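You operate a simulated robot arm through the tools that you are given. There is no shell and no other tool. Be economical: measure what you need, move in short steps, check, and stop when the job is done.

Carry out the task below with a simulated two-armed robot. There is one attempt and no reset: what you move stays moved.

TASK
Pick up the brown bin with one hand, pass it to the other hand and put it on the green mark on the long table. Set down upright: brown bin.

It is judged by the outcome, as a careful person would: the job done as asked, and still so three seconds after it is handed in. It fails if anything else is knocked over, pushed out of place, dropped, spilled or broken.

THE ROBOT
Two 7-joint arms with two-finger parallel grippers on one trunk, on a base that drives. Base frame: it is fixed to the floor where the robot stands at the start and does not move with it; the origin is under the middle of the robot, x ahead of it, y to its left, z up. Readings come in m, rad, newtons and seconds.
The left shoulder is at the start at [-0.099, 0.119, 0.8], the right one opposite. With the tool pointing down near the work surface each hand reaches from about 0.16 to 0.58 m from the robot's upright axis, wherever it stands, measured 20 degrees to its own side. Places, roughly: green mark on the long table [-1.3, -0.6, 0.8]. Payload 3.43 kg a hand.
The TCP of each hand is the grasp point between the finger pads, 0.03 m short of the fingertips. In the tool frame z runs along the fingers and y along their closing line. The gripper opens to 0.094 m. The fingers are 0.028 m wide and 0.01 m thick; the gripper's body (0.05 by 0.096 m) begins 0.055 m behind the TCP.
Orientation is told as [roll, pitch, yaw] about the base's x, y, z axes, in that order, counted from this pose: with the fingers straight down and closing along the base's y, the tool's x points along the base's -x, its y along +y and its z along -z.

THE INTERFACE
- The arms move only by the tool play_rows. It takes "left_moves", "right_moves" or both (then of equal length, played together; a hand with none holds still); each is a list of rows, each a list of 3 entries, a list of its own where there are three numbers: the shift along the tool's x, y, z in units of 30 mm (1.0 is 30 mm), then the turn, a rotation vector about the tool's x, y, z in units of 4 degrees (1.0 is 4 degrees), then the finger opening in m, from 0 to 0.094. In form: [[[tx, ty, tz], [rx, ry, rz], claw], ...]. A call has 1 to 10 rows; each row shifts and turns the commanded pose from where the row before left it, along the tool's axes as they then stand. A call with a number of a shift or a turn outside -1 to 1 is refused whole. Rows are played at 5 a second. More than 0.05 m and 0.15 rad between two rows, or a gripper value outside its range, and nothing of the call is played. A pose out of reach is approached as far as the arm can. The call stops where the force on the tool passes 40 N (or 10 N more than at its start, if that is more) or the arm is blocked; 0.2 s more then pass. Each finger travels about 0.153 m/s and halts on what it meets, pressing with about 30 N; the grip force reading is that of the motor and also rises with nothing between the fingers. The clock runs only during rows and for 0.2 s after the last one: add rows that do not move to give the fingers time. The reply holds the time, the measured pose of the TCP, the force on the tool along the base axes, the opening and the grip force, in the units named above and with some noise, with the torque about the TCP (base axes, N m) and any sound that the robot's microphone picked up, and new pictures: "show" is both (left out), scene, wrist or none (wrist: the cameras of the hands that moved).
- Cameras (640 x 400 px; columns grow to the right, rows downward): "scene" is now at [0.0196, 0.038, 1.5036]; the picture's right is [0.51, -0.86, 0.00], its down [-0.69, -0.41, -0.60] and it looks along [0.52, 0.30, -0.80] (base axes); focal length 274 px, centre (320, 200). "left" rides on the left gripper at [0.076, -0.014, -0.102] in its tool frame; the picture's right is [0.18, 0.98, 0.00], its down [-0.75, 0.14, -0.64] and it looks along [-0.63, 0.12, 0.77] (tool axes); focal length 243 px, centre (320, 200). "right" rides on the right gripper at [0.076, 0.014, -0.102] in its tool frame; the picture's right is [-0.18, 0.98, 0.00], its down [-0.75, -0.14, -0.64] and it looks along [-0.63, -0.12, 0.77] (tool axes); focal length 243 px, centre (320, 200). There is no depth. A picture from a camera that has moved, and an enlarged one, comes with that camera's place and axes in the base frame and with its lens.
- move_column(by): slides the trunk up (or, below 0, down) by that many m; the arms and the scene camera ride with it, the base frame stays. It gives what a move gives, with no picture.
- base_move(legs): drives the robot by 1 to 6 legs, each [ahead, left, turn to the left] in m, m and rad, along the robot's own axes; the way and the turn of a leg run together, so that a leg with both is an arc; at most 1.5 m and 3.142 rad a leg. The arms and the cameras ride along, it lands a little off, and it stops where it bumps. It gives what a move gives, and a new picture of the scene camera.
- turn_head(pan, tilt): turns the head with the scene camera to pan (to the left, within 2.496 rad either way) and tilt (down, from -0.506 to 1.204), counted from straight ahead of the robot. It gives what a move gives, and a new picture of the scene camera.
- close_up(camera, box): a new picture of the part [left, top, right, bottom] of that camera's present view, enlarged. It takes no simulated time.
- finish_job(): hands the job in; it is judged then, once.

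Go step by step. Nothing tells you exact positions but the pictures and the camera data: compare them with the known pose of the tool, close in by small moves and look again before you grip or let go. The budget is 120 turns and 260 pictures, counting those below and the enlarged ones. Unless the task says otherwise, let go and move clear before handing in, and close with one line.

The tools are called after "Call:" by a JSON object that holds its "op" and its "data". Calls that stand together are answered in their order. play_rows: Moves the arms, as the interface text tells. Its arguments: {"type":"object","properties":{"left_moves":{"type":"array"},"right_moves":{"type":"array"},"show":{"type":"string","enum":["both","scene","wrist","none"]}},"required":[]} The other tools are called the same way: move_column (by) slides the trunk up or down; base_move (legs) drives the base; turn_head (pan, tilt) turns the head that bears the scene camera; close_up (camera, box) takes an enlarged picture of a part of a camera's view; finish_job () hands the job in.

At the start:

```text
t: 0.0
left_tool_pos: [0.3198, 0.287, 1.0004]
left_tool_rot: [0.001, 0.0, -0.001]
left_wrist_force: [-1.5, 0.1, 0.8]
left_moment: [0.03, 0.03, 0.0]
left_width: 0.0939
left_finger_force: 0.0
right_tool_pos: [0.2962, -0.0223, 0.9276]
right_tool_rot: [-0.001, -0.001, -0.001]
right_wrist_force: [0.2, 0.1, 0.2]
right_moment: [-0.02, 0.02, 0.01]
right_width: 0.0939
right_finger_force: 0.1
trunk travel left (down, up): [-0.225, 0.11]
robot x, y, heading: [-0.0001, 0.0, 0.003]
head pan, tilt: [0.531, 0.93]
```

scene: 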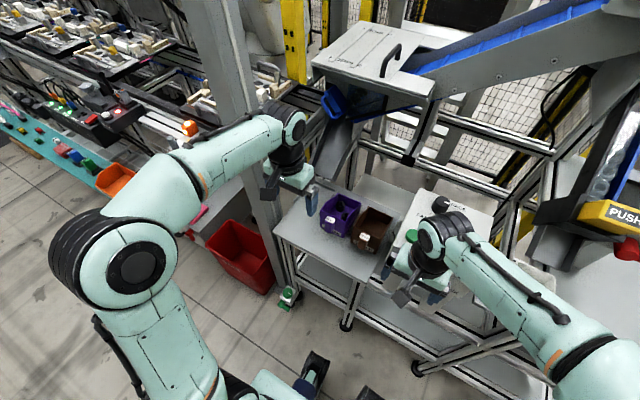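
right: 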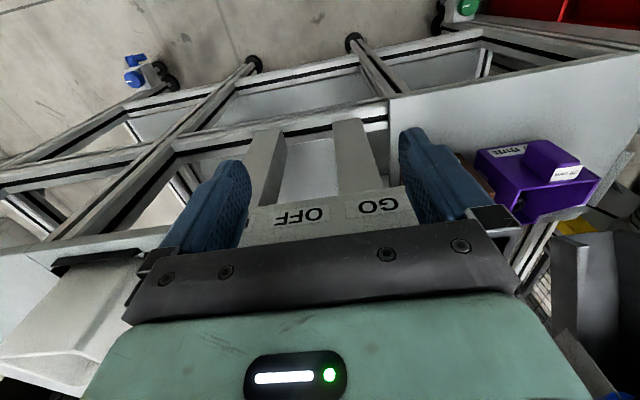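
left: 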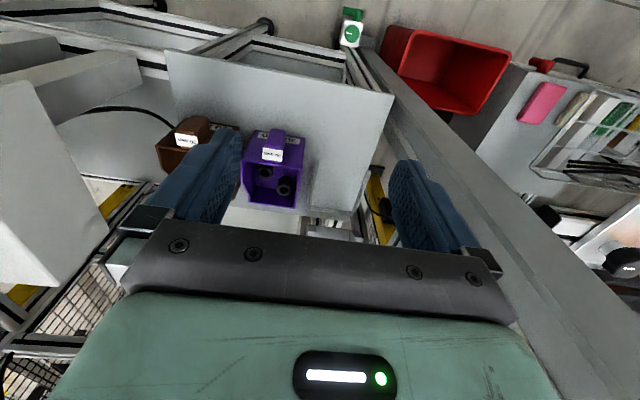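

I see a purple and a brown bin on a small grey table ahead, slightly left of the robot. I'll enlarge the views to measure the brown bin.

Call:
{"op": "close_up", "data": {"camera": "scene", "box": [280, 160, 440, 260]}}

Call:
{"op": "close_up", "data": {"camera": "left", "box": [130, 80, 330, 220]}}

```text
4.00 times, centred on (360, 210) of scene
camera zoom: at [0.0196, 0.038, 1.5036], right [0.51, -0.86, 0.0], down [-0.69, -0.41, -0.6], along [0.52, 0.3, -0.8], focal length 1098 px, centre (160, 160)
```

zoom: 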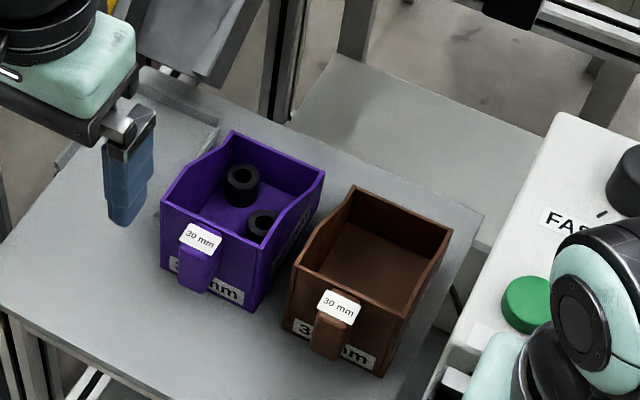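

```text
2.86 times, centred on (230, 150) of left
camera zoom: at [0.2421, 0.2722, 1.1024], right [-0.18, 0.98, 0.0], down [0.75, 0.14, 0.64], along [0.63, 0.12, -0.77], focal length 693 px, centre (577, 343)
```

zoom: 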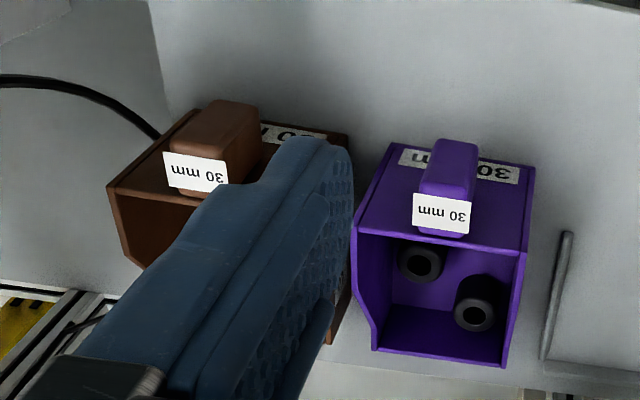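

The brown bin (about 0.085 m wide, handle facing the robot with its label near [0.423, 0.122, 0.80]) sits on a table at about z 0.70. I'll move the left hand over the handle and look again.

Call:
{"op": "play_rows", "data": {"left_moves": [[[-0.57, -0.917, 0.447], [0, 0, 0], 0.06], [[-0.57, -0.917, 0.447], [0, 0, 0], 0.06], [[-0.57, -0.917, 0.447], [0, 0, 0], 0.06], [[-0.57, -0.917, 0.447], [0, 0, 0], 0.06], [[-0.57, -0.917, 0.447], [0, 0, 0], 0.06], [[-0.57, -0.917, 0.447], [0, 0, 0], 0.06], [[0, 0, 0], [0, 0, 0], 0.06]]}}

```text
t: 1.6
left_tool_pos: [0.4199, 0.1205, 0.919]
left_tool_rot: [0.001, 0.001, 0.0]
left_wrist_force: [0.2, -0.6, 0.9]
left_moment: [0.0, -0.01, 0.0]
left_width: 0.0602
left_finger_force: 0.0
right_tool_pos: [0.2965, -0.0216, 0.9281]
right_tool_rot: [0.0, 0.001, -0.001]
right_wrist_force: [-0.8, 0.3, -0.1]
right_moment: [-0.02, -0.05, -0.03]
right_width: 0.0942
right_finger_force: 0.0
trunk travel left (down, up): [-0.225, 0.11]
robot x, y, heading: [-0.0004, -0.0008, -0.003]
head pan, tilt: [0.531, 0.93]
camera scene: at [0.0193, 0.0383, 1.5036], right [0.51, -0.86, 0.0], down [-0.69, -0.41, -0.6], along [0.52, 0.3, -0.8], focal length 274 px, centre (320, 200)
camera left: at [0.3436, 0.1056, 1.0207], right [-0.18, 0.98, 0.0], down [0.75, 0.14, 0.64], along [0.63, 0.12, -0.77], focal length 243 px, centre (320, 200)
```

scene: 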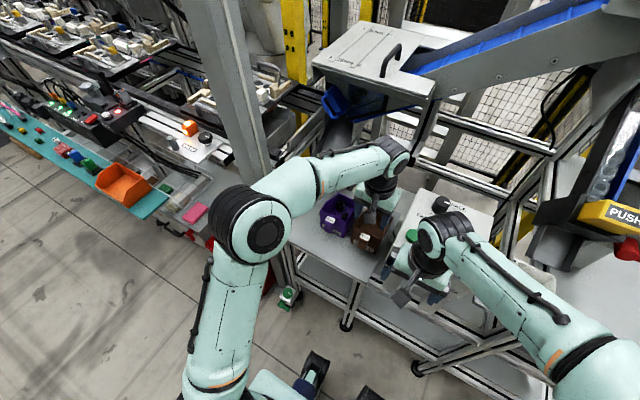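
left: 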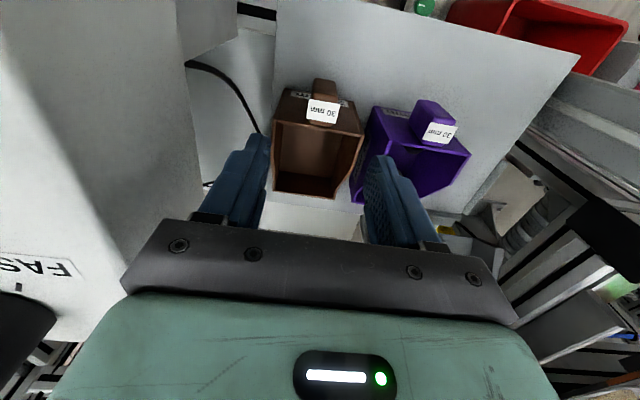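

Call:
{"op": "close_up", "data": {"camera": "left", "box": [240, 60, 400, 220]}}

Call:
{"op": "close_up", "data": {"camera": "scene", "box": [310, 180, 420, 260]}}

```text
2.50 times, centred on (320, 140) of left
camera zoom: at [0.3436, 0.1056, 1.0207], right [-0.18, 0.98, 0.0], down [0.75, 0.14, 0.64], along [0.63, 0.12, -0.77], focal length 606 px, centre (320, 350)
```

zoom: 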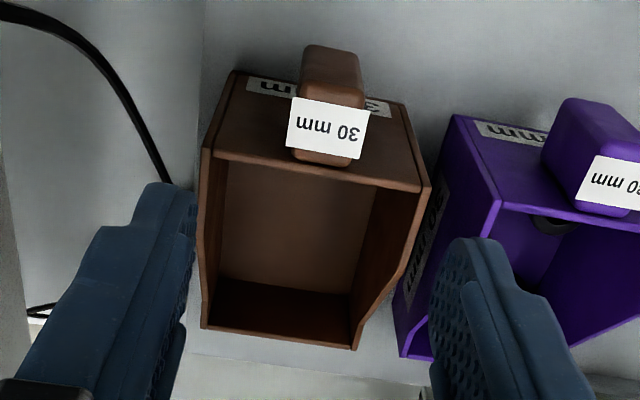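

```text
5.00 times, centred on (365, 220) of scene
camera zoom: at [0.0193, 0.0383, 1.5036], right [0.51, -0.86, 0.0], down [-0.69, -0.41, -0.6], along [0.52, 0.3, -0.8], focal length 1372 px, centre (95, 100)
```

zoom: 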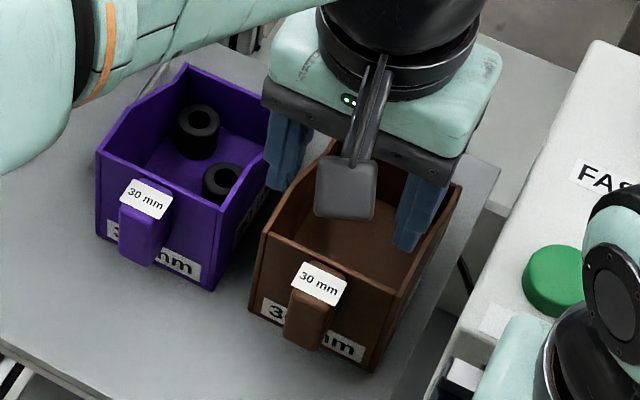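

The handle is at about [0.424, 0.124], spanning z 0.73–0.80, and the bin lies square to the base axes. I'll descend partway and check the alignment.

Call:
{"op": "play_rows", "data": {"left_moves": [[[-0.1, 0.12, 1], [0, 0, 0], 0.06], [[0, 0, 1], [0, 0, 0], 0.06], [[0, 0, 1], [0, 0, 0], 0.06], [[0, 0, 0.4], [0, 0, 0], 0.06]]}}

Call:
{"op": "close_up", "data": {"camera": "scene", "box": [310, 180, 420, 260]}}

```text
t: 2.6
left_tool_pos: [0.4239, 0.1248, 0.8183]
left_tool_rot: [0.001, 0.001, 0.0]
left_wrist_force: [0.3, -0.2, -0.4]
left_moment: [-0.02, -0.01, 0.0]
left_width: 0.06
left_finger_force: 0.0
right_tool_pos: [0.2961, -0.0224, 0.9282]
right_tool_rot: [0.003, 0.0, 0.0]
right_wrist_force: [-0.9, -0.3, 0.3]
right_moment: [-0.02, 0.01, 0.0]
right_width: 0.0938
right_finger_force: 0.1
trunk travel left (down, up): [-0.225, 0.11]
robot x, y, heading: [0.0031, -0.001, -0.008]
head pan, tilt: [0.531, 0.93]
camera scene: at [0.0197, 0.038, 1.5036], right [0.51, -0.86, 0.0], down [-0.69, -0.41, -0.6], along [0.52, 0.3, -0.8], focal length 274 px, centre (320, 200)
camera left: at [0.3474, 0.1107, 0.9197], right [-0.18, 0.98, 0.0], down [0.75, 0.14, 0.64], along [0.63, 0.12, -0.77], focal length 243 px, centre (320, 200)
```

scene: 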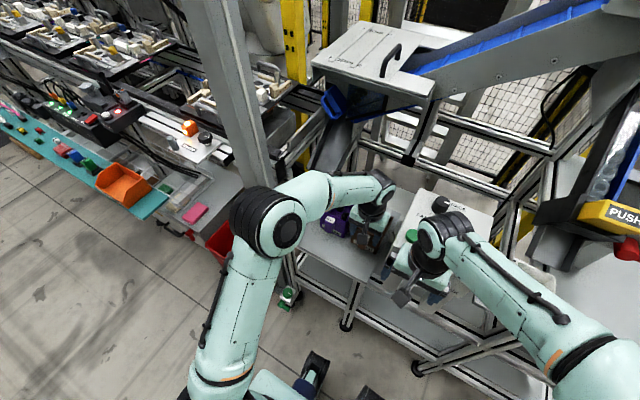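
left: 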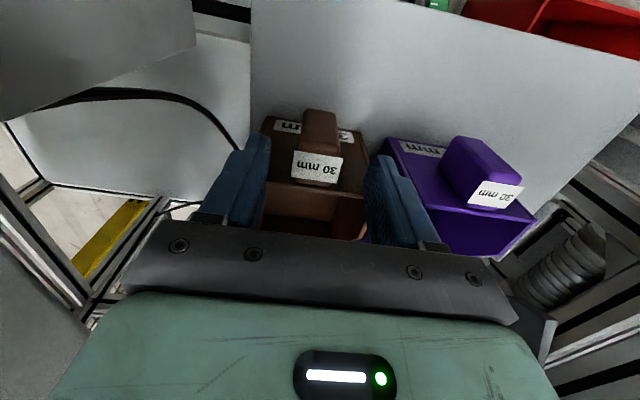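

```text
5.00 times, centred on (365, 220) of scene
camera zoom: at [0.0197, 0.038, 1.5036], right [0.51, -0.86, 0.0], down [-0.69, -0.41, -0.6], along [0.52, 0.3, -0.8], focal length 1372 px, centre (95, 100)
```

zoom: 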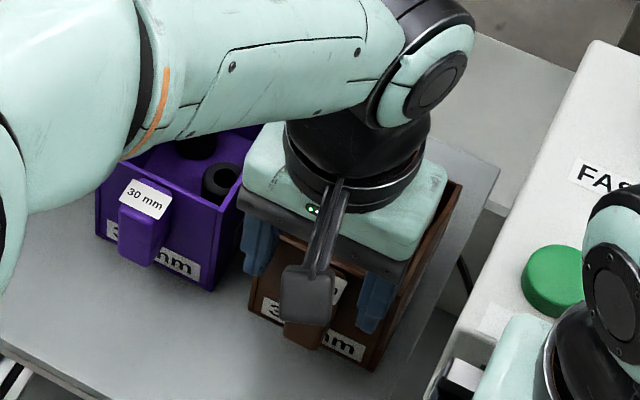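

The fingers straddle the handle squarely. I'll descend the last 46 mm with the camera on.

Call:
{"op": "play_rows", "data": {"left_moves": [[[0, 0, 0.8], [0, 0, 0], 0.06], [[0, 0, 0.75], [0, 0, 0], 0.06]]}}

Call:
{"op": "close_up", "data": {"camera": "left", "box": [200, 60, 440, 260]}}

```text
t: 3.2
left_tool_pos: [0.4245, 0.1268, 0.7727]
left_tool_rot: [0.0, 0.0, 0.0]
left_wrist_force: [-0.7, 0.0, 0.6]
left_moment: [-0.01, 0.01, -0.01]
left_width: 0.0599
left_finger_force: 0.0
right_tool_pos: [0.2965, -0.0226, 0.929]
right_tool_rot: [0.001, 0.0, 0.0]
right_wrist_force: [-0.7, -0.1, 0.2]
right_moment: [-0.01, -0.02, 0.02]
right_width: 0.0941
right_finger_force: 0.0
trunk travel left (down, up): [-0.225, 0.11]
robot x, y, heading: [-0.0021, -0.0026, -0.003]
head pan, tilt: [0.531, 0.93]
camera scene: at [0.0198, 0.038, 1.5036], right [0.51, -0.86, 0.0], down [-0.69, -0.41, -0.6], along [0.52, 0.3, -0.8], focal length 274 px, centre (320, 200)
camera left: at [0.3467, 0.1109, 0.8736], right [-0.18, 0.98, 0.0], down [0.75, 0.14, 0.64], along [0.63, 0.12, -0.77], focal length 243 px, centre (320, 200)
```

scene: 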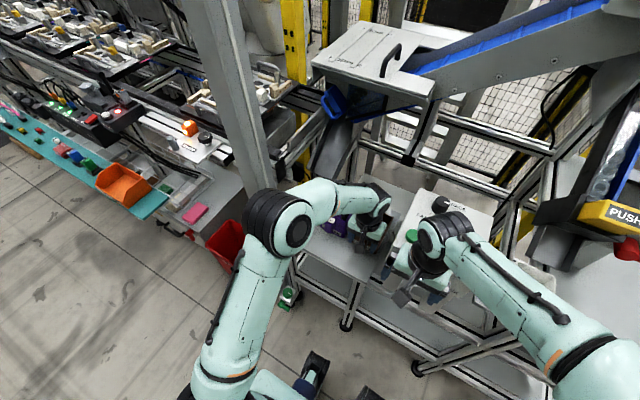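
left: 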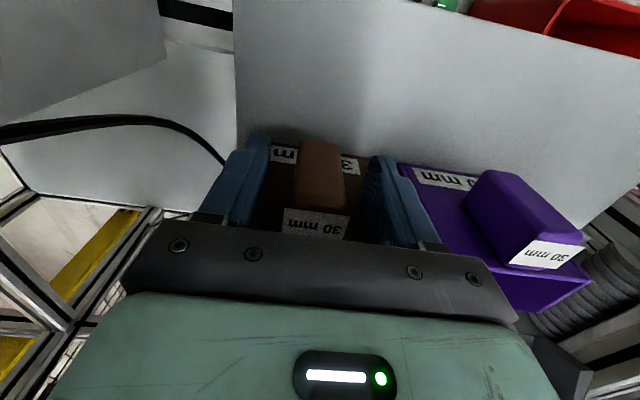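

```text
2.00 times, centred on (320, 160) of left
camera zoom: at [0.3467, 0.1109, 0.8736], right [-0.18, 0.98, 0.0], down [0.75, 0.14, 0.64], along [0.63, 0.12, -0.77], focal length 485 px, centre (320, 280)
```

zoom: 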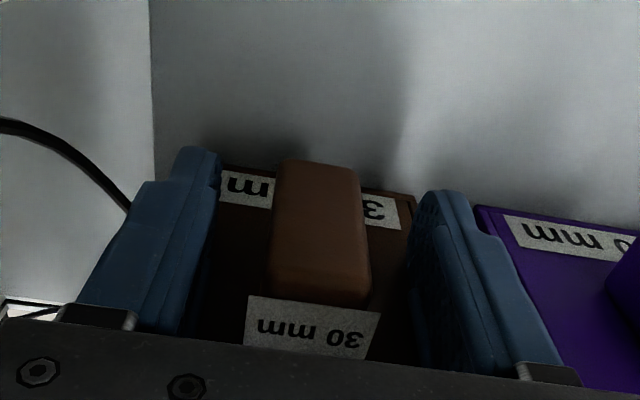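

The handle is centred between the fingers. I'll close the grip.

Call:
{"op": "play_rows", "data": {"left_moves": [[[0, 0, 0], [0, 0, 0], 0.03], [[0, 0, 0], [0, 0, 0], 0.0], [[0, 0, 0], [0, 0, 0], 0.0], [[0, 0, 0], [0, 0, 0], 0.0]], "show": "wrist"}}

```text
t: 4.2
left_tool_pos: [0.4246, 0.1256, 0.7726]
left_tool_rot: [0.0, 0.0, 0.0]
left_wrist_force: [0.3, 1.0, -0.5]
left_moment: [-0.03, 0.08, -0.01]
left_width: 0.0281
left_finger_force: 30.0
right_tool_pos: [0.2961, -0.0229, 0.9272]
right_tool_rot: [-0.002, 0.0, 0.0]
right_wrist_force: [-0.9, -0.2, 0.1]
right_moment: [-0.02, 0.03, 0.01]
right_width: 0.0942
right_finger_force: 0.1
trunk travel left (down, up): [-0.225, 0.11]
robot x, y, heading: [0.0029, -0.0046, 0.002]
head pan, tilt: [0.531, 0.93]
camera left: at [0.3467, 0.111, 0.8739], right [-0.18, 0.98, 0.0], down [0.75, 0.14, 0.64], along [0.63, 0.12, -0.77], focal length 243 px, centre (320, 200)
```

left: 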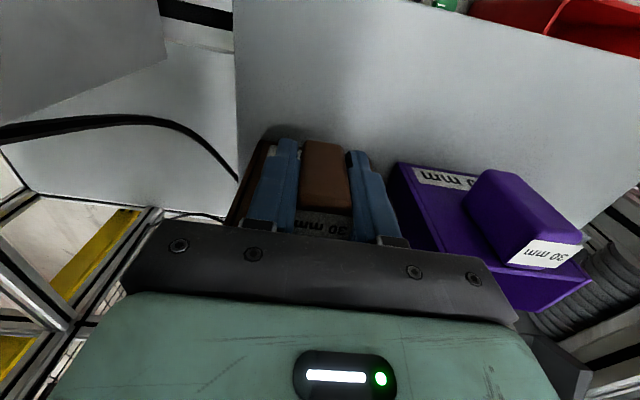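

The handle is held (28 mm, 30 N). I'll lift straight up.

Call:
{"op": "play_rows", "data": {"left_moves": [[[0, 0, -0.4], [0, 0, 0], 0.0], [[0, 0, -0.8], [0, 0, 0], 0.0], [[0, 0, -1], [0, 0, 0], 0.0], [[0, 0, -1], [0, 0, 0], 0.0], [[0, 0, -1], [0, 0, 0], 0.0], [[0, 0, -1], [0, 0, 0], 0.0], [[0, 0, -1], [0, 0, 0], 0.0], [[0, 0, -0.5], [0, 0, 0], 0.0]]}}

```text
t: 6.0
left_tool_pos: [0.4256, 0.1264, 0.9724]
left_tool_rot: [0.0, -0.001, 0.0]
left_wrist_force: [-1.2, -0.1, -1.3]
left_moment: [0.01, 0.09, 0.0]
left_width: 0.0281
left_finger_force: 29.3
right_tool_pos: [0.2972, -0.0224, 0.9286]
right_tool_rot: [0.001, 0.0, 0.001]
right_wrist_force: [0.0, -0.1, -0.4]
right_moment: [0.02, -0.02, 0.0]
right_width: 0.0939
right_finger_force: 0.0
trunk travel left (down, up): [-0.225, 0.11]
robot x, y, heading: [-0.0034, -0.0039, -0.002]
head pan, tilt: [0.531, 0.93]
camera scene: at [0.0197, 0.038, 1.5036], right [0.51, -0.86, 0.0], down [-0.69, -0.41, -0.6], along [0.52, 0.3, -0.8], focal length 274 px, centre (320, 200)
camera left: at [0.3481, 0.1115, 1.0749], right [-0.18, 0.98, 0.0], down [0.75, 0.14, 0.64], along [0.63, 0.12, -0.77], focal length 243 px, centre (320, 200)
```

scene: 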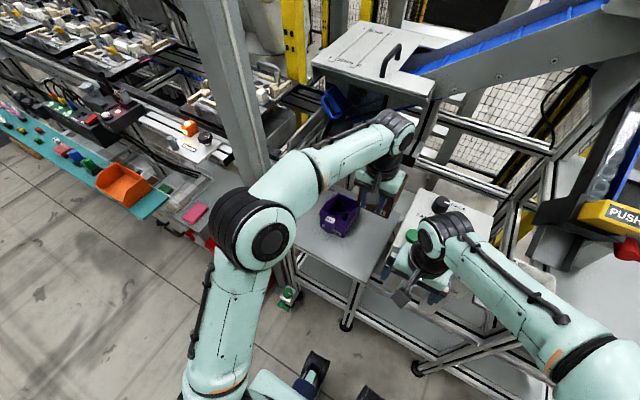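
left: 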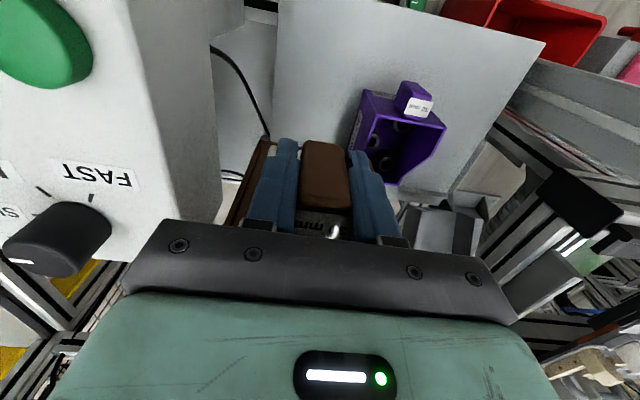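

The bin is off the table. I'll look toward the long table before moving the base.

Call:
{"op": "turn_head", "data": {"pan": -2.49, "tilt": 0.5}}

Call:
{"op": "turn_head", "data": {"pan": 2.49, "tilt": 0.6}}

```text
t: 8.6
left_tool_pos: [0.4259, 0.1254, 0.9722]
left_tool_rot: [0.0, -0.001, 0.001]
left_wrist_force: [0.4, -0.2, -1.6]
left_moment: [0.01, 0.09, -0.02]
left_width: 0.0281
left_finger_force: 29.7
right_tool_pos: [0.2973, -0.0223, 0.9286]
right_tool_rot: [-0.001, 0.001, 0.0]
right_wrist_force: [-0.2, 0.3, -0.5]
right_moment: [0.0, -0.02, 0.03]
right_width: 0.0942
right_finger_force: 0.2
trunk travel left (down, up): [-0.225, 0.11]
robot x, y, heading: [-0.0043, 0.0009, 0.001]
head pan, tilt: [-2.491, 0.499]
camera scene: at [-0.1163, -0.0545, 1.5397], right [-0.61, 0.8, 0.0], down [0.38, 0.29, -0.88], along [-0.7, -0.53, -0.48], focal length 274 px, centre (320, 200)
```

scene: 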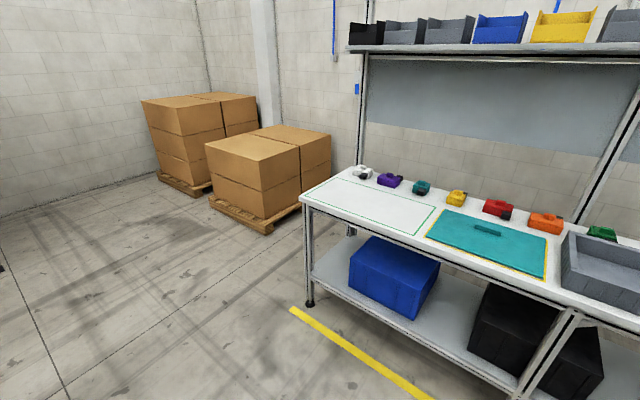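

```text
t: 12.5
left_tool_pos: [0.426, 0.1278, 0.9724]
left_tool_rot: [0.0, 0.0, -0.001]
left_wrist_force: [-0.5, -0.4, -2.4]
left_moment: [0.01, 0.13, 0.0]
left_width: 0.0281
left_finger_force: 30.1
right_tool_pos: [0.2958, -0.0224, 0.9288]
right_tool_rot: [0.001, -0.001, 0.0]
right_wrist_force: [-0.5, 0.1, 0.0]
right_moment: [0.01, 0.03, -0.02]
right_width: 0.0939
right_finger_force: 0.1
trunk travel left (down, up): [-0.225, 0.11]
robot x, y, heading: [-0.0024, -0.003, 0.004]
head pan, tilt: [2.491, 0.6]
camera scene: at [-0.1142, 0.0542, 1.5306], right [0.61, 0.8, 0.0], down [0.45, -0.34, -0.83], along [-0.66, 0.5, -0.56], focal length 274 px, centre (320, 200)
```

scene: 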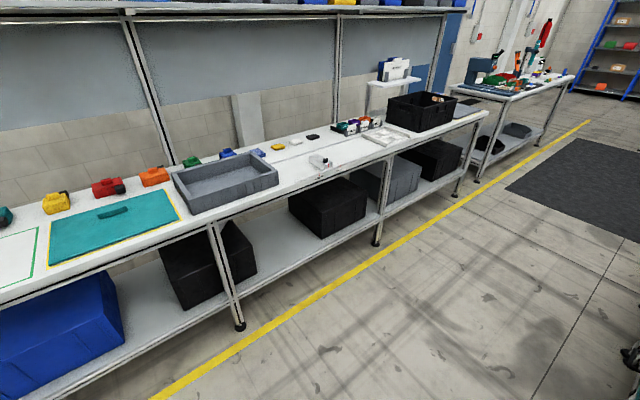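

The mark is a green-outlined rectangle at x −1.5…−1.18, y −0.95…−0.33 on the table; the floor between is free. I'll back off 0.4 m from the bin table and do the hand-over in the open.

Call:
{"op": "base_move", "data": {"legs": [[-0.4, 0, 0]]}}

Call:
{"op": "turn_head", "data": {"pan": 0.1, "tilt": 0.9}}

```text
t: 15.0
left_tool_pos: [0.0394, 0.1258, 0.9746]
left_tool_rot: [0.001, 0.0, 0.001]
left_wrist_force: [0.5, -0.6, -1.0]
left_moment: [0.0, 0.09, 0.02]
left_width: 0.0281
left_finger_force: 29.6
right_tool_pos: [-0.0889, -0.0228, 0.9291]
right_tool_rot: [0.001, -0.001, 0.0]
right_wrist_force: [-0.3, -0.5, 0.1]
right_moment: [0.0, -0.01, 0.0]
right_width: 0.0941
right_finger_force: 0.0
trunk travel left (down, up): [-0.225, 0.11]
robot x, y, heading: [-0.3839, -0.0029, 0.004]
head pan, tilt: [2.491, 0.6]
camera scene: at [-0.5008, 0.054, 1.5305], right [0.61, 0.8, 0.0], down [0.45, -0.34, -0.82], along [-0.66, 0.5, -0.57], focal length 274 px, centre (320, 200)
```

scene: 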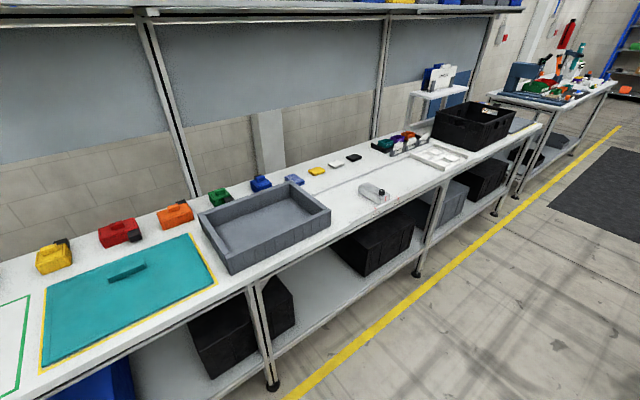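

```text
t: 17.1
left_tool_pos: [0.0396, 0.1268, 0.9717]
left_tool_rot: [0.0, 0.001, 0.0]
left_wrist_force: [-0.3, -1.1, -1.3]
left_moment: [-0.01, 0.06, -0.01]
left_width: 0.028
left_finger_force: 29.8
right_tool_pos: [-0.0887, -0.0225, 0.9278]
right_tool_rot: [0.001, 0.0, 0.001]
right_wrist_force: [-0.3, 0.0, 0.5]
right_moment: [0.02, 0.02, 0.03]
right_width: 0.0941
right_finger_force: 0.1
trunk travel left (down, up): [-0.225, 0.11]
robot x, y, heading: [-0.3845, -0.0034, -0.004]
head pan, tilt: [0.099, 0.901]
camera scene: at [-0.3547, 0.0081, 1.5058], right [0.1, -0.99, 0.0], down [-0.78, -0.08, -0.62], along [0.62, 0.06, -0.78], focal length 274 px, centre (320, 200)
```

scene: 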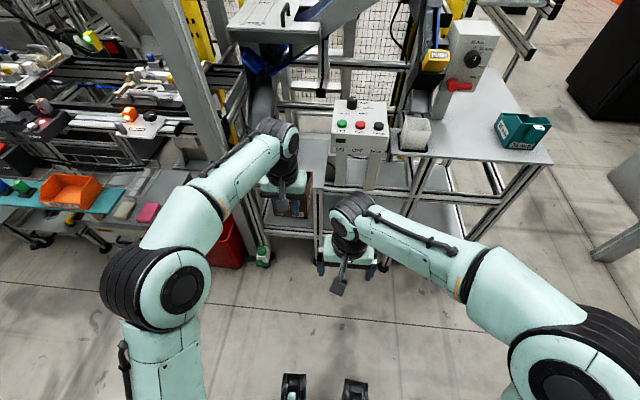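

Bin held in the open. I'll turn the left hand by −90° so the bin's back wall faces the right hand, while the right hand moves up and aside.

Call:
{"op": "play_rows", "data": {"left_moves": [[[0, 0, 0], [0, 0, 1], 0.0], [[0, 0, 0], [0, 0, 1], 0.0], [[0, 0, 0], [0, 0, 1], 0.0], [[0, 0, 0], [0, 0, 1], 0.0], [[0, 0, 0], [0, 0, 1], 0.0], [[0, 0, 0], [0, 0, 1], 0.0], [[0, 0, 0], [0, 0, 1], 0.0], [[0, 0, 0], [0, 0, 1], 0.0], [[0, 0, 0], [0, 0, 1], 0.0], [[0, 0, 0], [0, 0, 1], 0.0]], "right_moves": [[[0, -0.5, -0.54], [0, 0, 0], 0.06], [[0, -0.5, -0.54], [0, 0, 0], 0.06], [[0, -0.5, -0.54], [0, 0, 0], 0.06], [[0, -0.5, -0.54], [0, 0, 0], 0.06], [[0, -0.5, -0.54], [0, 0, 0], 0.06], [[0, -0.5, -0.54], [0, 0, 0], 0.06], [[0, -0.5, -0.54], [0, 0, 0], 0.06], [[0, -0.5, -0.54], [0, 0, 0], 0.06], [[0, -0.5, -0.54], [0, 0, 0], 0.06], [[0, -0.5, -0.54], [0, 0, 0], 0.06]], "show": "scene"}}

Call:
{"op": "play_rows", "data": {"left_moves": [[[0, 0, 0], [0, 0, 1], 0.0], [[0, 0, 0], [0, 0, 1], 0.0], [[0, 0, 0], [0, 0, 1], 0.0], [[0, 0, 0], [0, 0, 1], 0.0], [[0, 0, 0], [0, 0, 1], 0.0], [[0, 0, 0], [0, 0, 1], 0.0], [[0, 0, 0], [0, 0, 1], 0.0], [[0, 0, 0], [0, 0, 1], 0.0], [[0, 0, 0], [0, 0, 1], 0.0], [[0, 0, 0], [0, 0, 1], 0.0]], "show": "scene"}}

```text
t: 19.4
left_tool_pos: [0.0384, 0.1271, 0.9724]
left_tool_rot: [0.001, 0.001, -0.698]
left_wrist_force: [-0.5, 0.3, -1.9]
left_moment: [0.03, 0.02, 0.01]
left_width: 0.028
left_finger_force: 30.2
right_tool_pos: [-0.0896, -0.1718, 1.0895]
right_tool_rot: [-0.001, 0.0, -0.001]
right_wrist_force: [-0.1, 0.4, 0.5]
right_moment: [0.04, -0.02, 0.03]
right_width: 0.0599
right_finger_force: 0.1
trunk travel left (down, up): [-0.225, 0.11]
robot x, y, heading: [-0.3894, -0.0008, -0.002]
head pan, tilt: [0.099, 0.901]
camera scene: at [-0.3549, 0.0079, 1.5058], right [0.1, -0.99, 0.0], down [-0.78, -0.08, -0.62], along [0.62, 0.06, -0.78], focal length 274 px, centre (320, 200)
```

scene: 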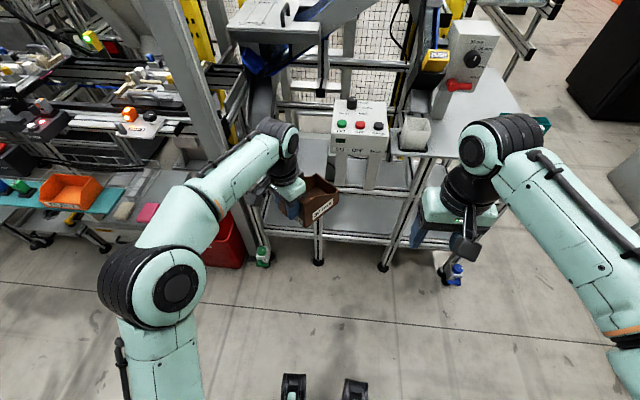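

```text
t: 21.6
left_tool_pos: [0.0398, 0.1272, 0.9723]
left_tool_rot: [-0.002, 0.0, -1.396]
left_wrist_force: [0.0, -0.6, -0.6]
left_moment: [0.07, -0.02, 0.02]
left_width: 0.0279
left_finger_force: 29.9
right_tool_pos: [-0.0886, -0.1712, 1.0886]
right_tool_rot: [0.001, -0.001, 0.0]
right_wrist_force: [0.4, -0.4, -0.8]
right_moment: [-0.01, -0.02, -0.02]
right_width: 0.0599
right_finger_force: 0.1
trunk travel left (down, up): [-0.225, 0.11]
robot x, y, heading: [-0.3873, -0.0016, -0.001]
head pan, tilt: [0.099, 0.901]
camera scene: at [-0.3548, 0.0081, 1.5058], right [0.1, -0.99, 0.0], down [-0.78, -0.08, -0.62], along [0.62, 0.06, -0.78], focal length 274 px, centre (320, 200)
```

scene: 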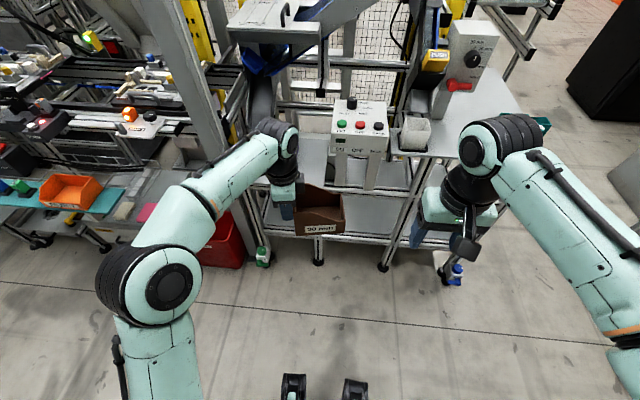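

Nearly aligned. I'll finish the turn and bring the right hand forward next to the bin, staying above it.

Call:
{"op": "play_rows", "data": {"left_moves": [[[0, 0, 0], [0, 0, 1], 0.0], [[0, 0, 0], [0, 0, 1], 0.0], [[0, 0, 0], [0, 0, 0.5], 0.0], [[0, 0, 0], [0, 0, 0], 0.0], [[0, 0, 0], [0, 0, 0], 0.0]], "right_moves": [[[-0.86, 0.7, 0], [0, 0, 0], 0.05], [[-0.86, 0.7, 0], [0, 0, 0], 0.05], [[-0.86, 0.7, 0], [0, 0, 0], 0.05], [[-0.86, 0.7, 0], [0, 0, 0], 0.05], [[-0.86, 0.7, 0], [0, 0, 0], 0.05]]}}

Call:
{"op": "close_up", "data": {"camera": "scene", "box": [240, 150, 440, 275]}}

Call:
{"op": "close_up", "data": {"camera": "right", "box": [320, 20, 640, 220]}}

```text
t: 22.8
left_tool_pos: [0.0406, 0.1273, 0.9719]
left_tool_rot: [-0.001, 0.0, -1.571]
left_wrist_force: [0.4, 0.8, -1.1]
left_moment: [0.08, 0.02, 0.0]
left_width: 0.0278
left_finger_force: 29.8
right_tool_pos: [0.0418, -0.0667, 1.0882]
right_tool_rot: [-0.002, 0.004, 0.0]
right_wrist_force: [0.0, 0.0, 0.0]
right_moment: [-0.04, 0.02, 0.03]
right_width: 0.0498
right_finger_force: 0.1
trunk travel left (down, up): [-0.225, 0.11]
robot x, y, heading: [-0.3856, -0.0006, -0.002]
head pan, tilt: [0.099, 0.901]
camera scene: at [-0.3535, 0.0091, 1.5057], right [0.1, -0.99, 0.0], down [-0.78, -0.08, -0.62], along [0.62, 0.06, -0.78], focal length 274 px, centre (320, 200)
camera right: at [-0.0356, -0.052, 1.191], right [0.18, 0.98, 0.0], down [0.75, -0.14, 0.64], along [0.63, -0.12, -0.77], focal length 243 px, centre (320, 200)
camera left: at [0.0254, 0.2031, 1.0736], right [0.98, 0.18, 0.0], down [0.14, -0.75, 0.64], along [0.12, -0.63, -0.77], focal length 243 px, centre (320, 200)
```

scene: 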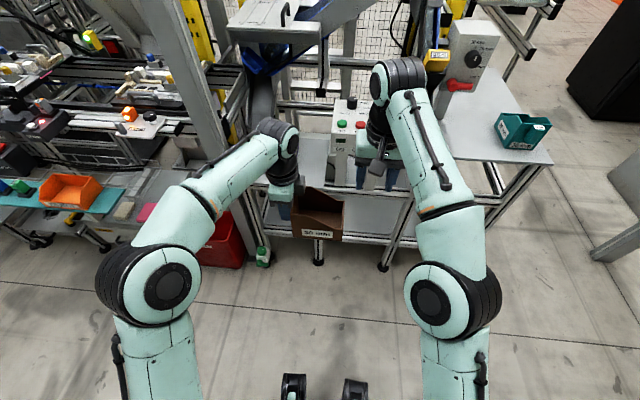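
right: 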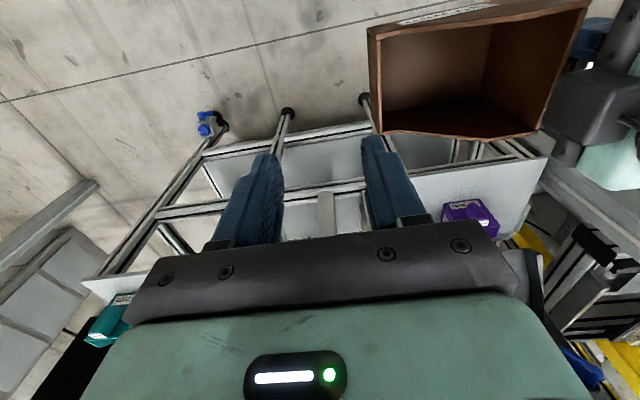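
left: 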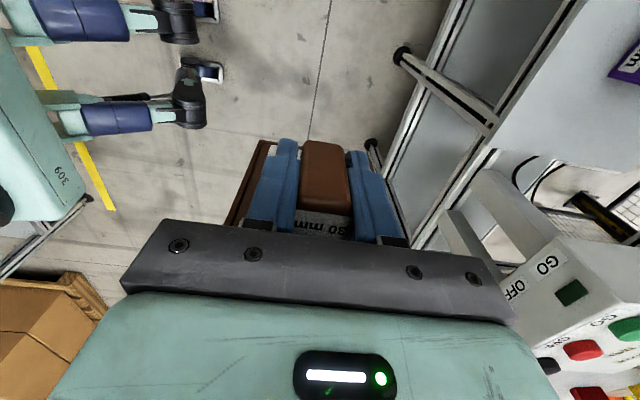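

```text
3.20 times, centred on (340, 212) of scene
camera zoom: at [-0.3535, 0.0091, 1.5057], right [0.1, -0.99, 0.0], down [-0.78, -0.08, -0.62], along [0.62, 0.06, -0.78], focal length 878 px, centre (256, 160)
```

zoom: 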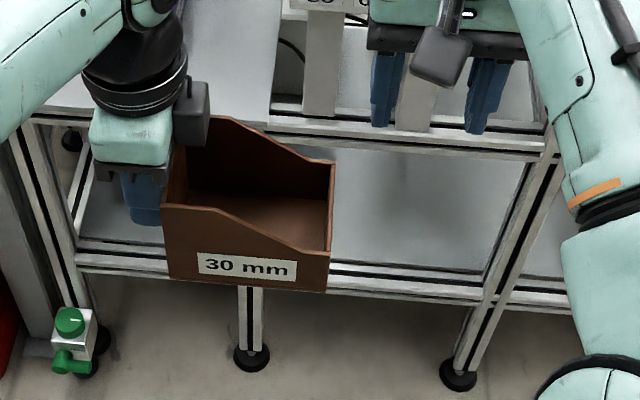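

```text
2.00 times, centred on (480, 120) of right
camera zoom: at [-0.0356, -0.052, 1.191], right [0.18, 0.98, 0.0], down [0.75, -0.14, 0.64], along [0.63, -0.12, -0.77], focal length 485 px, centre (0, 360)
```

zoom: 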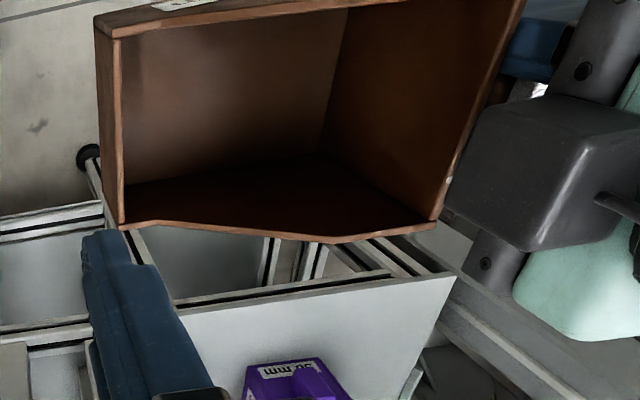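

The back wall (opposite the handle) is the lower one: its rim runs at about y −0.012, z 0.97, x 0…0.08. I'll bring the right hand above this rim and check.

Call:
{"op": "play_rows", "data": {"right_moves": [[[0.1, 0.63, 0.3], [0, 0, 0], 0.05], [[0, 0.63, 0.5], [0, 0, 0], 0.05], [[0, 0.63, 0.6], [0, 0, 0], 0.05], [[0, 0, 0.5], [0, 0, 0], 0.05]]}}

Call:
{"op": "close_up", "data": {"camera": "scene", "box": [250, 140, 390, 260]}}

Call:
{"op": "close_up", "data": {"camera": "right", "box": [200, 20, 460, 240]}}

```text
t: 23.8
left_tool_pos: [0.0399, 0.125, 0.9715]
left_tool_rot: [0.0, 0.0, -1.57]
left_wrist_force: [0.7, -0.9, -1.8]
left_moment: [0.08, -0.04, 0.0]
left_width: 0.0279
left_finger_force: 30.1
right_tool_pos: [0.0362, -0.0118, 1.0352]
right_tool_rot: [-0.002, 0.001, 0.001]
right_wrist_force: [0.4, 0.3, -0.4]
right_moment: [-0.01, 0.01, -0.04]
right_width: 0.0498
right_finger_force: 0.1
trunk travel left (down, up): [-0.225, 0.11]
robot x, y, heading: [-0.3871, -0.0019, 0.002]
head pan, tilt: [0.099, 0.901]
camera scene: at [-0.3547, 0.0077, 1.5058], right [0.1, -0.99, 0.0], down [-0.78, -0.08, -0.62], along [0.62, 0.06, -0.78], focal length 274 px, centre (320, 200)
camera right: at [-0.0404, 0.0025, 1.1361], right [0.18, 0.98, 0.0], down [0.75, -0.14, 0.64], along [0.63, -0.12, -0.77], focal length 243 px, centre (320, 200)
```

scene: 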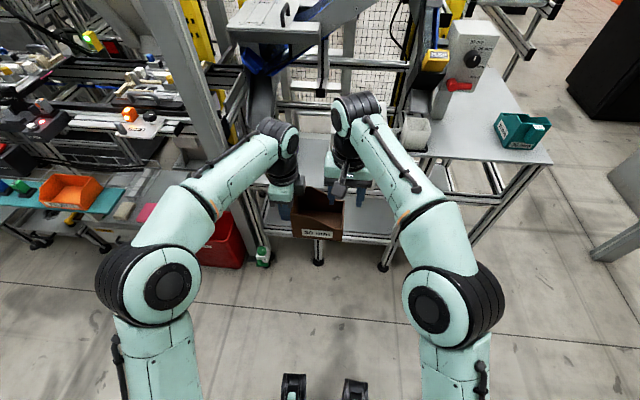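
right: 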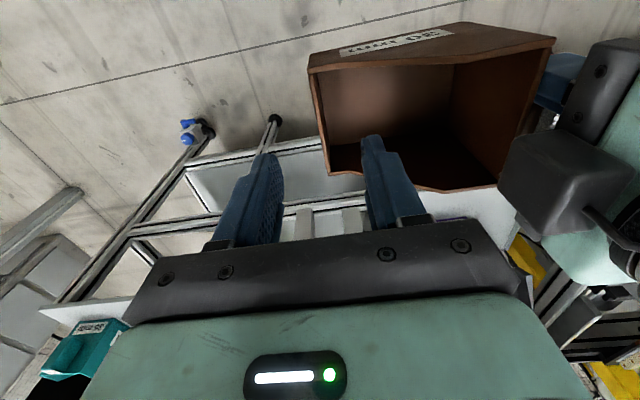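

```text
3.33 times, centred on (320, 200) of scene
camera zoom: at [-0.3547, 0.0077, 1.5058], right [0.1, -0.99, 0.0], down [-0.78, -0.08, -0.62], along [0.62, 0.06, -0.78], focal length 915 px, centre (320, 200)
```

zoom: 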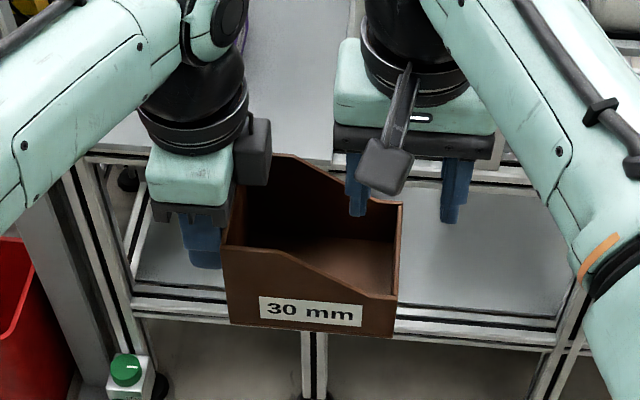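

```text
1.82 times, centred on (330, 130) of right
camera zoom: at [-0.0404, 0.0025, 1.1361], right [0.18, 0.98, 0.0], down [0.75, -0.14, 0.64], along [0.63, -0.12, -0.77], focal length 441 px, centre (302, 327)
```

zoom: 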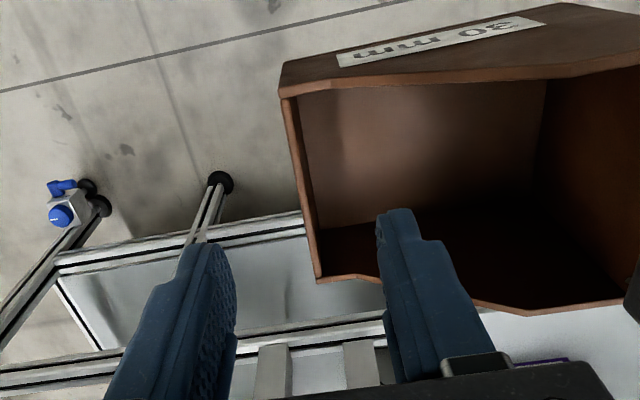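

The fingers straddle the low back wall. I'll descend 77 mm.

Call:
{"op": "play_rows", "data": {"right_moves": [[[0, 0.05, 0.9], [0, 0, 0], 0.05], [[0, 0, 0.9], [0, 0, 0], 0.05], [[0, 0, 0.75], [0, 0, 0], 0.05]]}}

Call:
{"op": "close_up", "data": {"camera": "scene", "box": [250, 140, 390, 260]}}

```text
t: 24.6
left_tool_pos: [0.0406, 0.1263, 0.9732]
left_tool_rot: [0.002, 0.0, -1.572]
left_wrist_force: [0.5, 1.2, -0.1]
left_moment: [0.09, -0.01, -0.01]
left_width: 0.0279
left_finger_force: 29.7
right_tool_pos: [0.0368, -0.0093, 0.9566]
right_tool_rot: [0.0, 0.0, 0.0]
right_wrist_force: [0.2, -0.3, -0.3]
right_moment: [0.0, 0.01, 0.0]
right_width: 0.0501
right_finger_force: 0.0
trunk travel left (down, up): [-0.225, 0.11]
robot x, y, heading: [-0.3852, 0.0002, 0.004]
head pan, tilt: [0.099, 0.901]
camera scene: at [-0.3546, 0.008, 1.5058], right [0.1, -0.99, 0.0], down [-0.78, -0.08, -0.62], along [0.62, 0.06, -0.78], focal length 274 px, centre (320, 200)
camera right: at [-0.0396, 0.0037, 1.0579], right [0.18, 0.98, 0.0], down [0.75, -0.14, 0.64], along [0.63, -0.12, -0.77], focal length 243 px, centre (320, 200)
```

scene: 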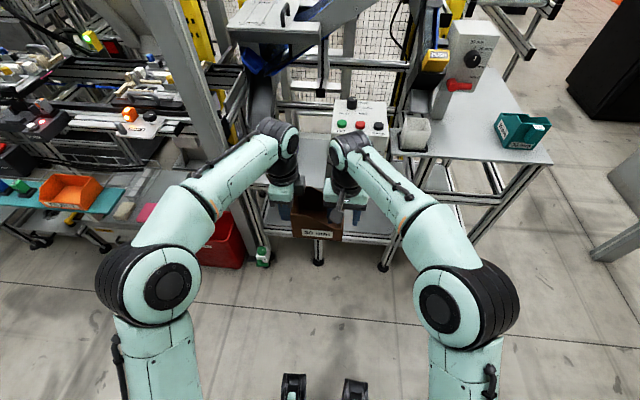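
right: 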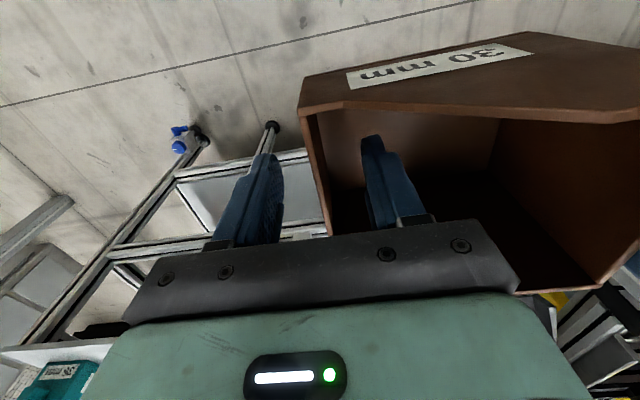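

```text
3.33 times, centred on (320, 200) of scene
camera zoom: at [-0.3546, 0.008, 1.5058], right [0.1, -0.99, 0.0], down [-0.78, -0.08, -0.62], along [0.62, 0.06, -0.78], focal length 915 px, centre (320, 200)
```

zoom: 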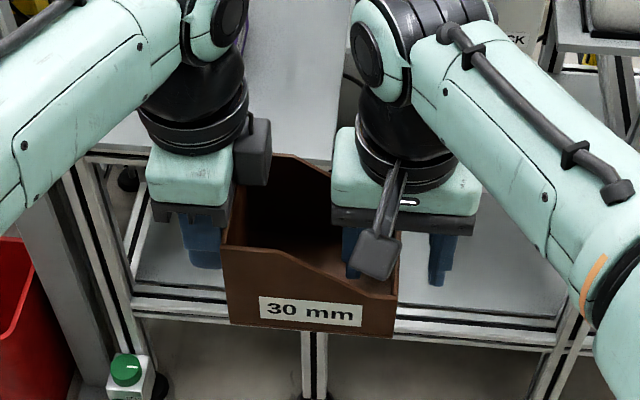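

Straddled well with no contact. I'll close the right hand on the wall.

Call:
{"op": "play_rows", "data": {"right_moves": [[[0, 0, 0], [0, 0, 0], 0.025], [[0, 0, 0], [0, 0, 0], 0.012], [[0, 0, 0], [0, 0, 0], 0.0], [[0, 0, 0], [0, 0, 0], 0.0], [[0, 0, 0], [0, 0, 0], 0.0]]}}

```text
t: 25.8
left_tool_pos: [0.0397, 0.127, 0.9712]
left_tool_rot: [-0.001, 0.001, -1.569]
left_wrist_force: [0.0, 3.4, 0.0]
left_moment: [-0.05, 0.03, 0.02]
left_width: 0.028
left_finger_force: 29.7
right_tool_pos: [0.0376, -0.0114, 0.956]
right_tool_rot: [0.001, -0.001, 0.0]
right_wrist_force: [0.0, -2.8, -0.5]
right_moment: [-0.04, -0.01, 0.03]
right_width: 0.0081
right_finger_force: 30.6
trunk travel left (down, up): [-0.225, 0.11]
robot x, y, heading: [-0.3864, -0.0024, -0.004]
head pan, tilt: [0.099, 0.901]
camera scene: at [-0.3548, 0.008, 1.5058], right [0.1, -0.99, 0.0], down [-0.78, -0.08, -0.62], along [0.62, 0.06, -0.78], focal length 274 px, centre (320, 200)
camera right: at [-0.0396, 0.0035, 1.0581], right [0.18, 0.98, 0.0], down [0.75, -0.14, 0.64], along [0.63, -0.12, -0.77], focal length 243 px, centre (320, 200)
```

scene: 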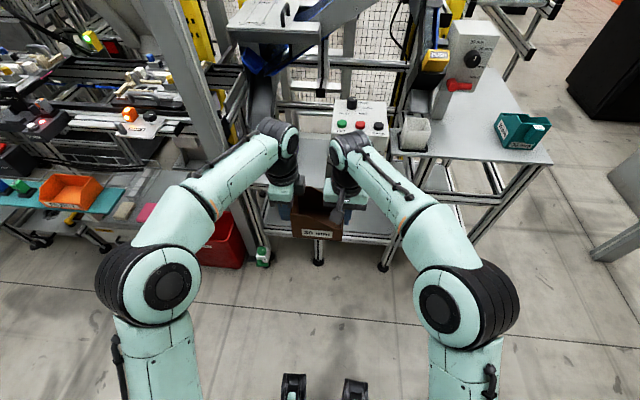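
right: 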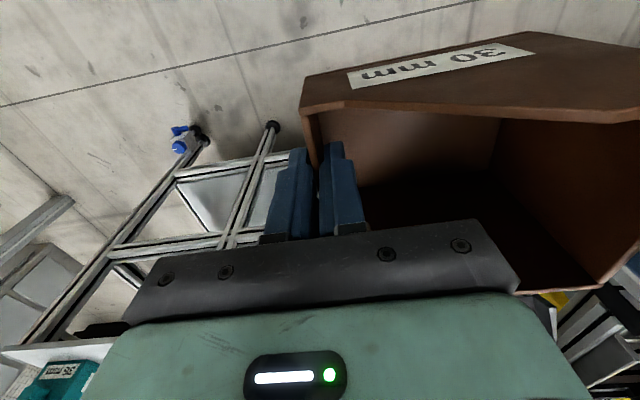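

Both hands hold the bin (right: 8 mm wall, 30 N). I'll open the left hand now and let the load settle.

Call:
{"op": "play_rows", "data": {"left_moves": [[[0, 0, 0], [0, 0, 0], 0.035], [[0, 0, 0], [0, 0, 0], 0.05], [[0, 0, 0], [0, 0, 0], 0.06], [[0, 0, 0], [0, 0, 0], 0.06]]}}

```text
t: 26.8
left_tool_pos: [0.0392, 0.1274, 0.9727]
left_tool_rot: [0.0, 0.0, -1.567]
left_wrist_force: [0.7, 6.2, 1.3]
left_moment: [-0.15, 0.03, -0.02]
left_width: 0.0592
left_finger_force: 0.1
right_tool_pos: [0.037, -0.0117, 0.9572]
right_tool_rot: [-0.002, 0.001, -0.001]
right_wrist_force: [-1.2, -5.3, -1.4]
right_moment: [-0.06, -0.01, 0.02]
right_width: 0.008
right_finger_force: 30.2
trunk travel left (down, up): [-0.225, 0.11]
robot x, y, heading: [-0.3876, -0.0006, 0.003]
head pan, tilt: [0.099, 0.901]
camera scene: at [-0.3548, 0.008, 1.5058], right [0.1, -0.99, 0.0], down [-0.78, -0.08, -0.62], along [0.62, 0.06, -0.78], focal length 274 px, centre (320, 200)
camera left: at [0.0244, 0.2026, 1.0743], right [0.98, 0.19, 0.0], down [0.14, -0.75, 0.64], along [0.12, -0.63, -0.77], focal length 243 px, centre (320, 200)
```

scene: 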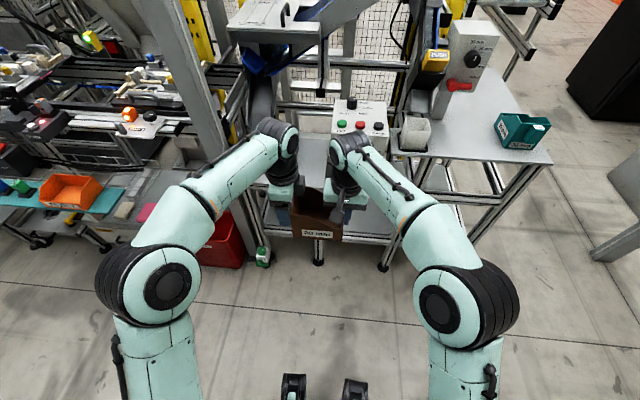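
left: 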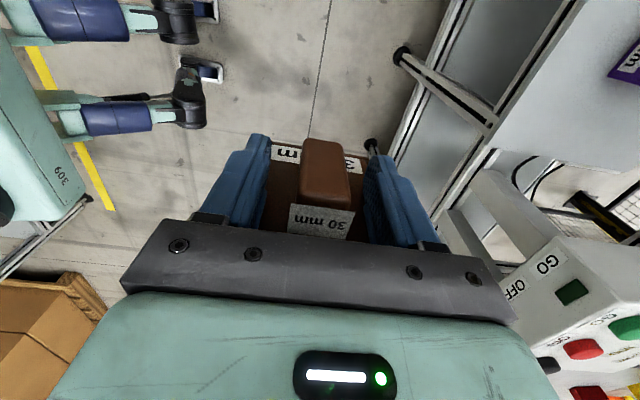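

The left fingers are open, but the readings show light pressing along y, so I'll slide the left hand outward (+y), off the handle, before lifting it.

Call:
{"op": "play_rows", "data": {"left_moves": [[[0.3, 0, 0], [0, 0, 0], 0.06], [[0.5, 0, 0], [0, 0, 0], 0.06], [[0.6, 0, 0], [0, 0, 0], 0.06], [[0.6, 0, 0], [0, 0, 0], 0.06], [[0, 0, 0], [0, 0, 0], 0.06]]}}

Call:
{"op": "close_up", "data": {"camera": "scene", "box": [250, 140, 390, 260]}}

```text
t: 27.9
left_tool_pos: [0.0384, 0.1874, 0.9714]
left_tool_rot: [0.0, 0.0, -1.571]
left_wrist_force: [-0.4, 0.1, -0.9]
left_moment: [0.02, -0.01, -0.02]
left_width: 0.0599
left_finger_force: 0.0
right_tool_pos: [0.0377, -0.0102, 0.9549]
right_tool_rot: [-0.001, 0.0, -0.001]
right_wrist_force: [-0.6, -0.3, 0.2]
right_moment: [-0.08, 0.02, 0.02]
right_width: 0.0079
right_finger_force: 30.0
trunk travel left (down, up): [-0.225, 0.11]
robot x, y, heading: [-0.382, 0.0005, 0.005]
head pan, tilt: [0.099, 0.901]
camera scene: at [-0.3547, 0.0078, 1.5058], right [0.1, -0.99, 0.0], down [-0.78, -0.08, -0.62], along [0.62, 0.06, -0.78], focal length 274 px, centre (320, 200)
camera left: at [0.023, 0.2632, 1.073], right [0.98, 0.18, 0.0], down [0.14, -0.75, 0.64], along [0.12, -0.63, -0.77], focal length 243 px, centre (320, 200)
```

scene: 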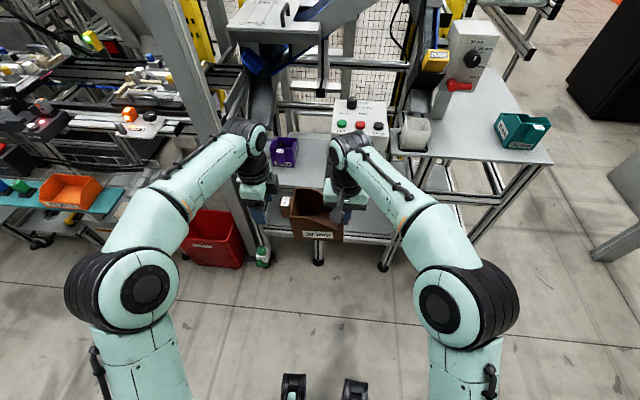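
left: 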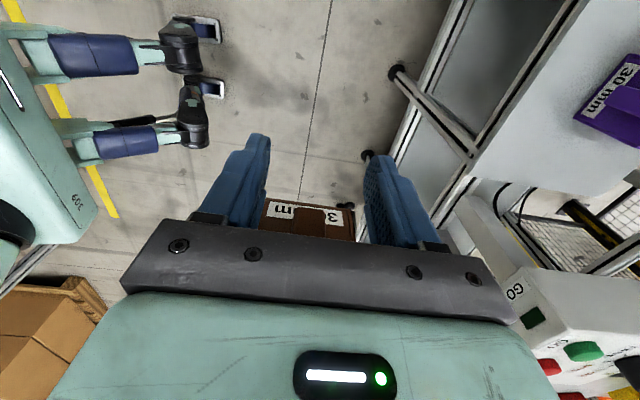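

```text
3.33 times, centred on (320, 200) of scene
camera zoom: at [-0.3547, 0.0078, 1.5058], right [0.1, -0.99, 0.0], down [-0.78, -0.08, -0.62], along [0.62, 0.06, -0.78], focal length 915 px, centre (320, 200)
```

zoom: 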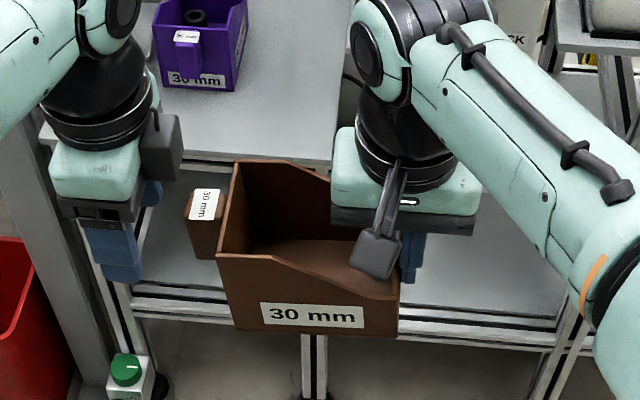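

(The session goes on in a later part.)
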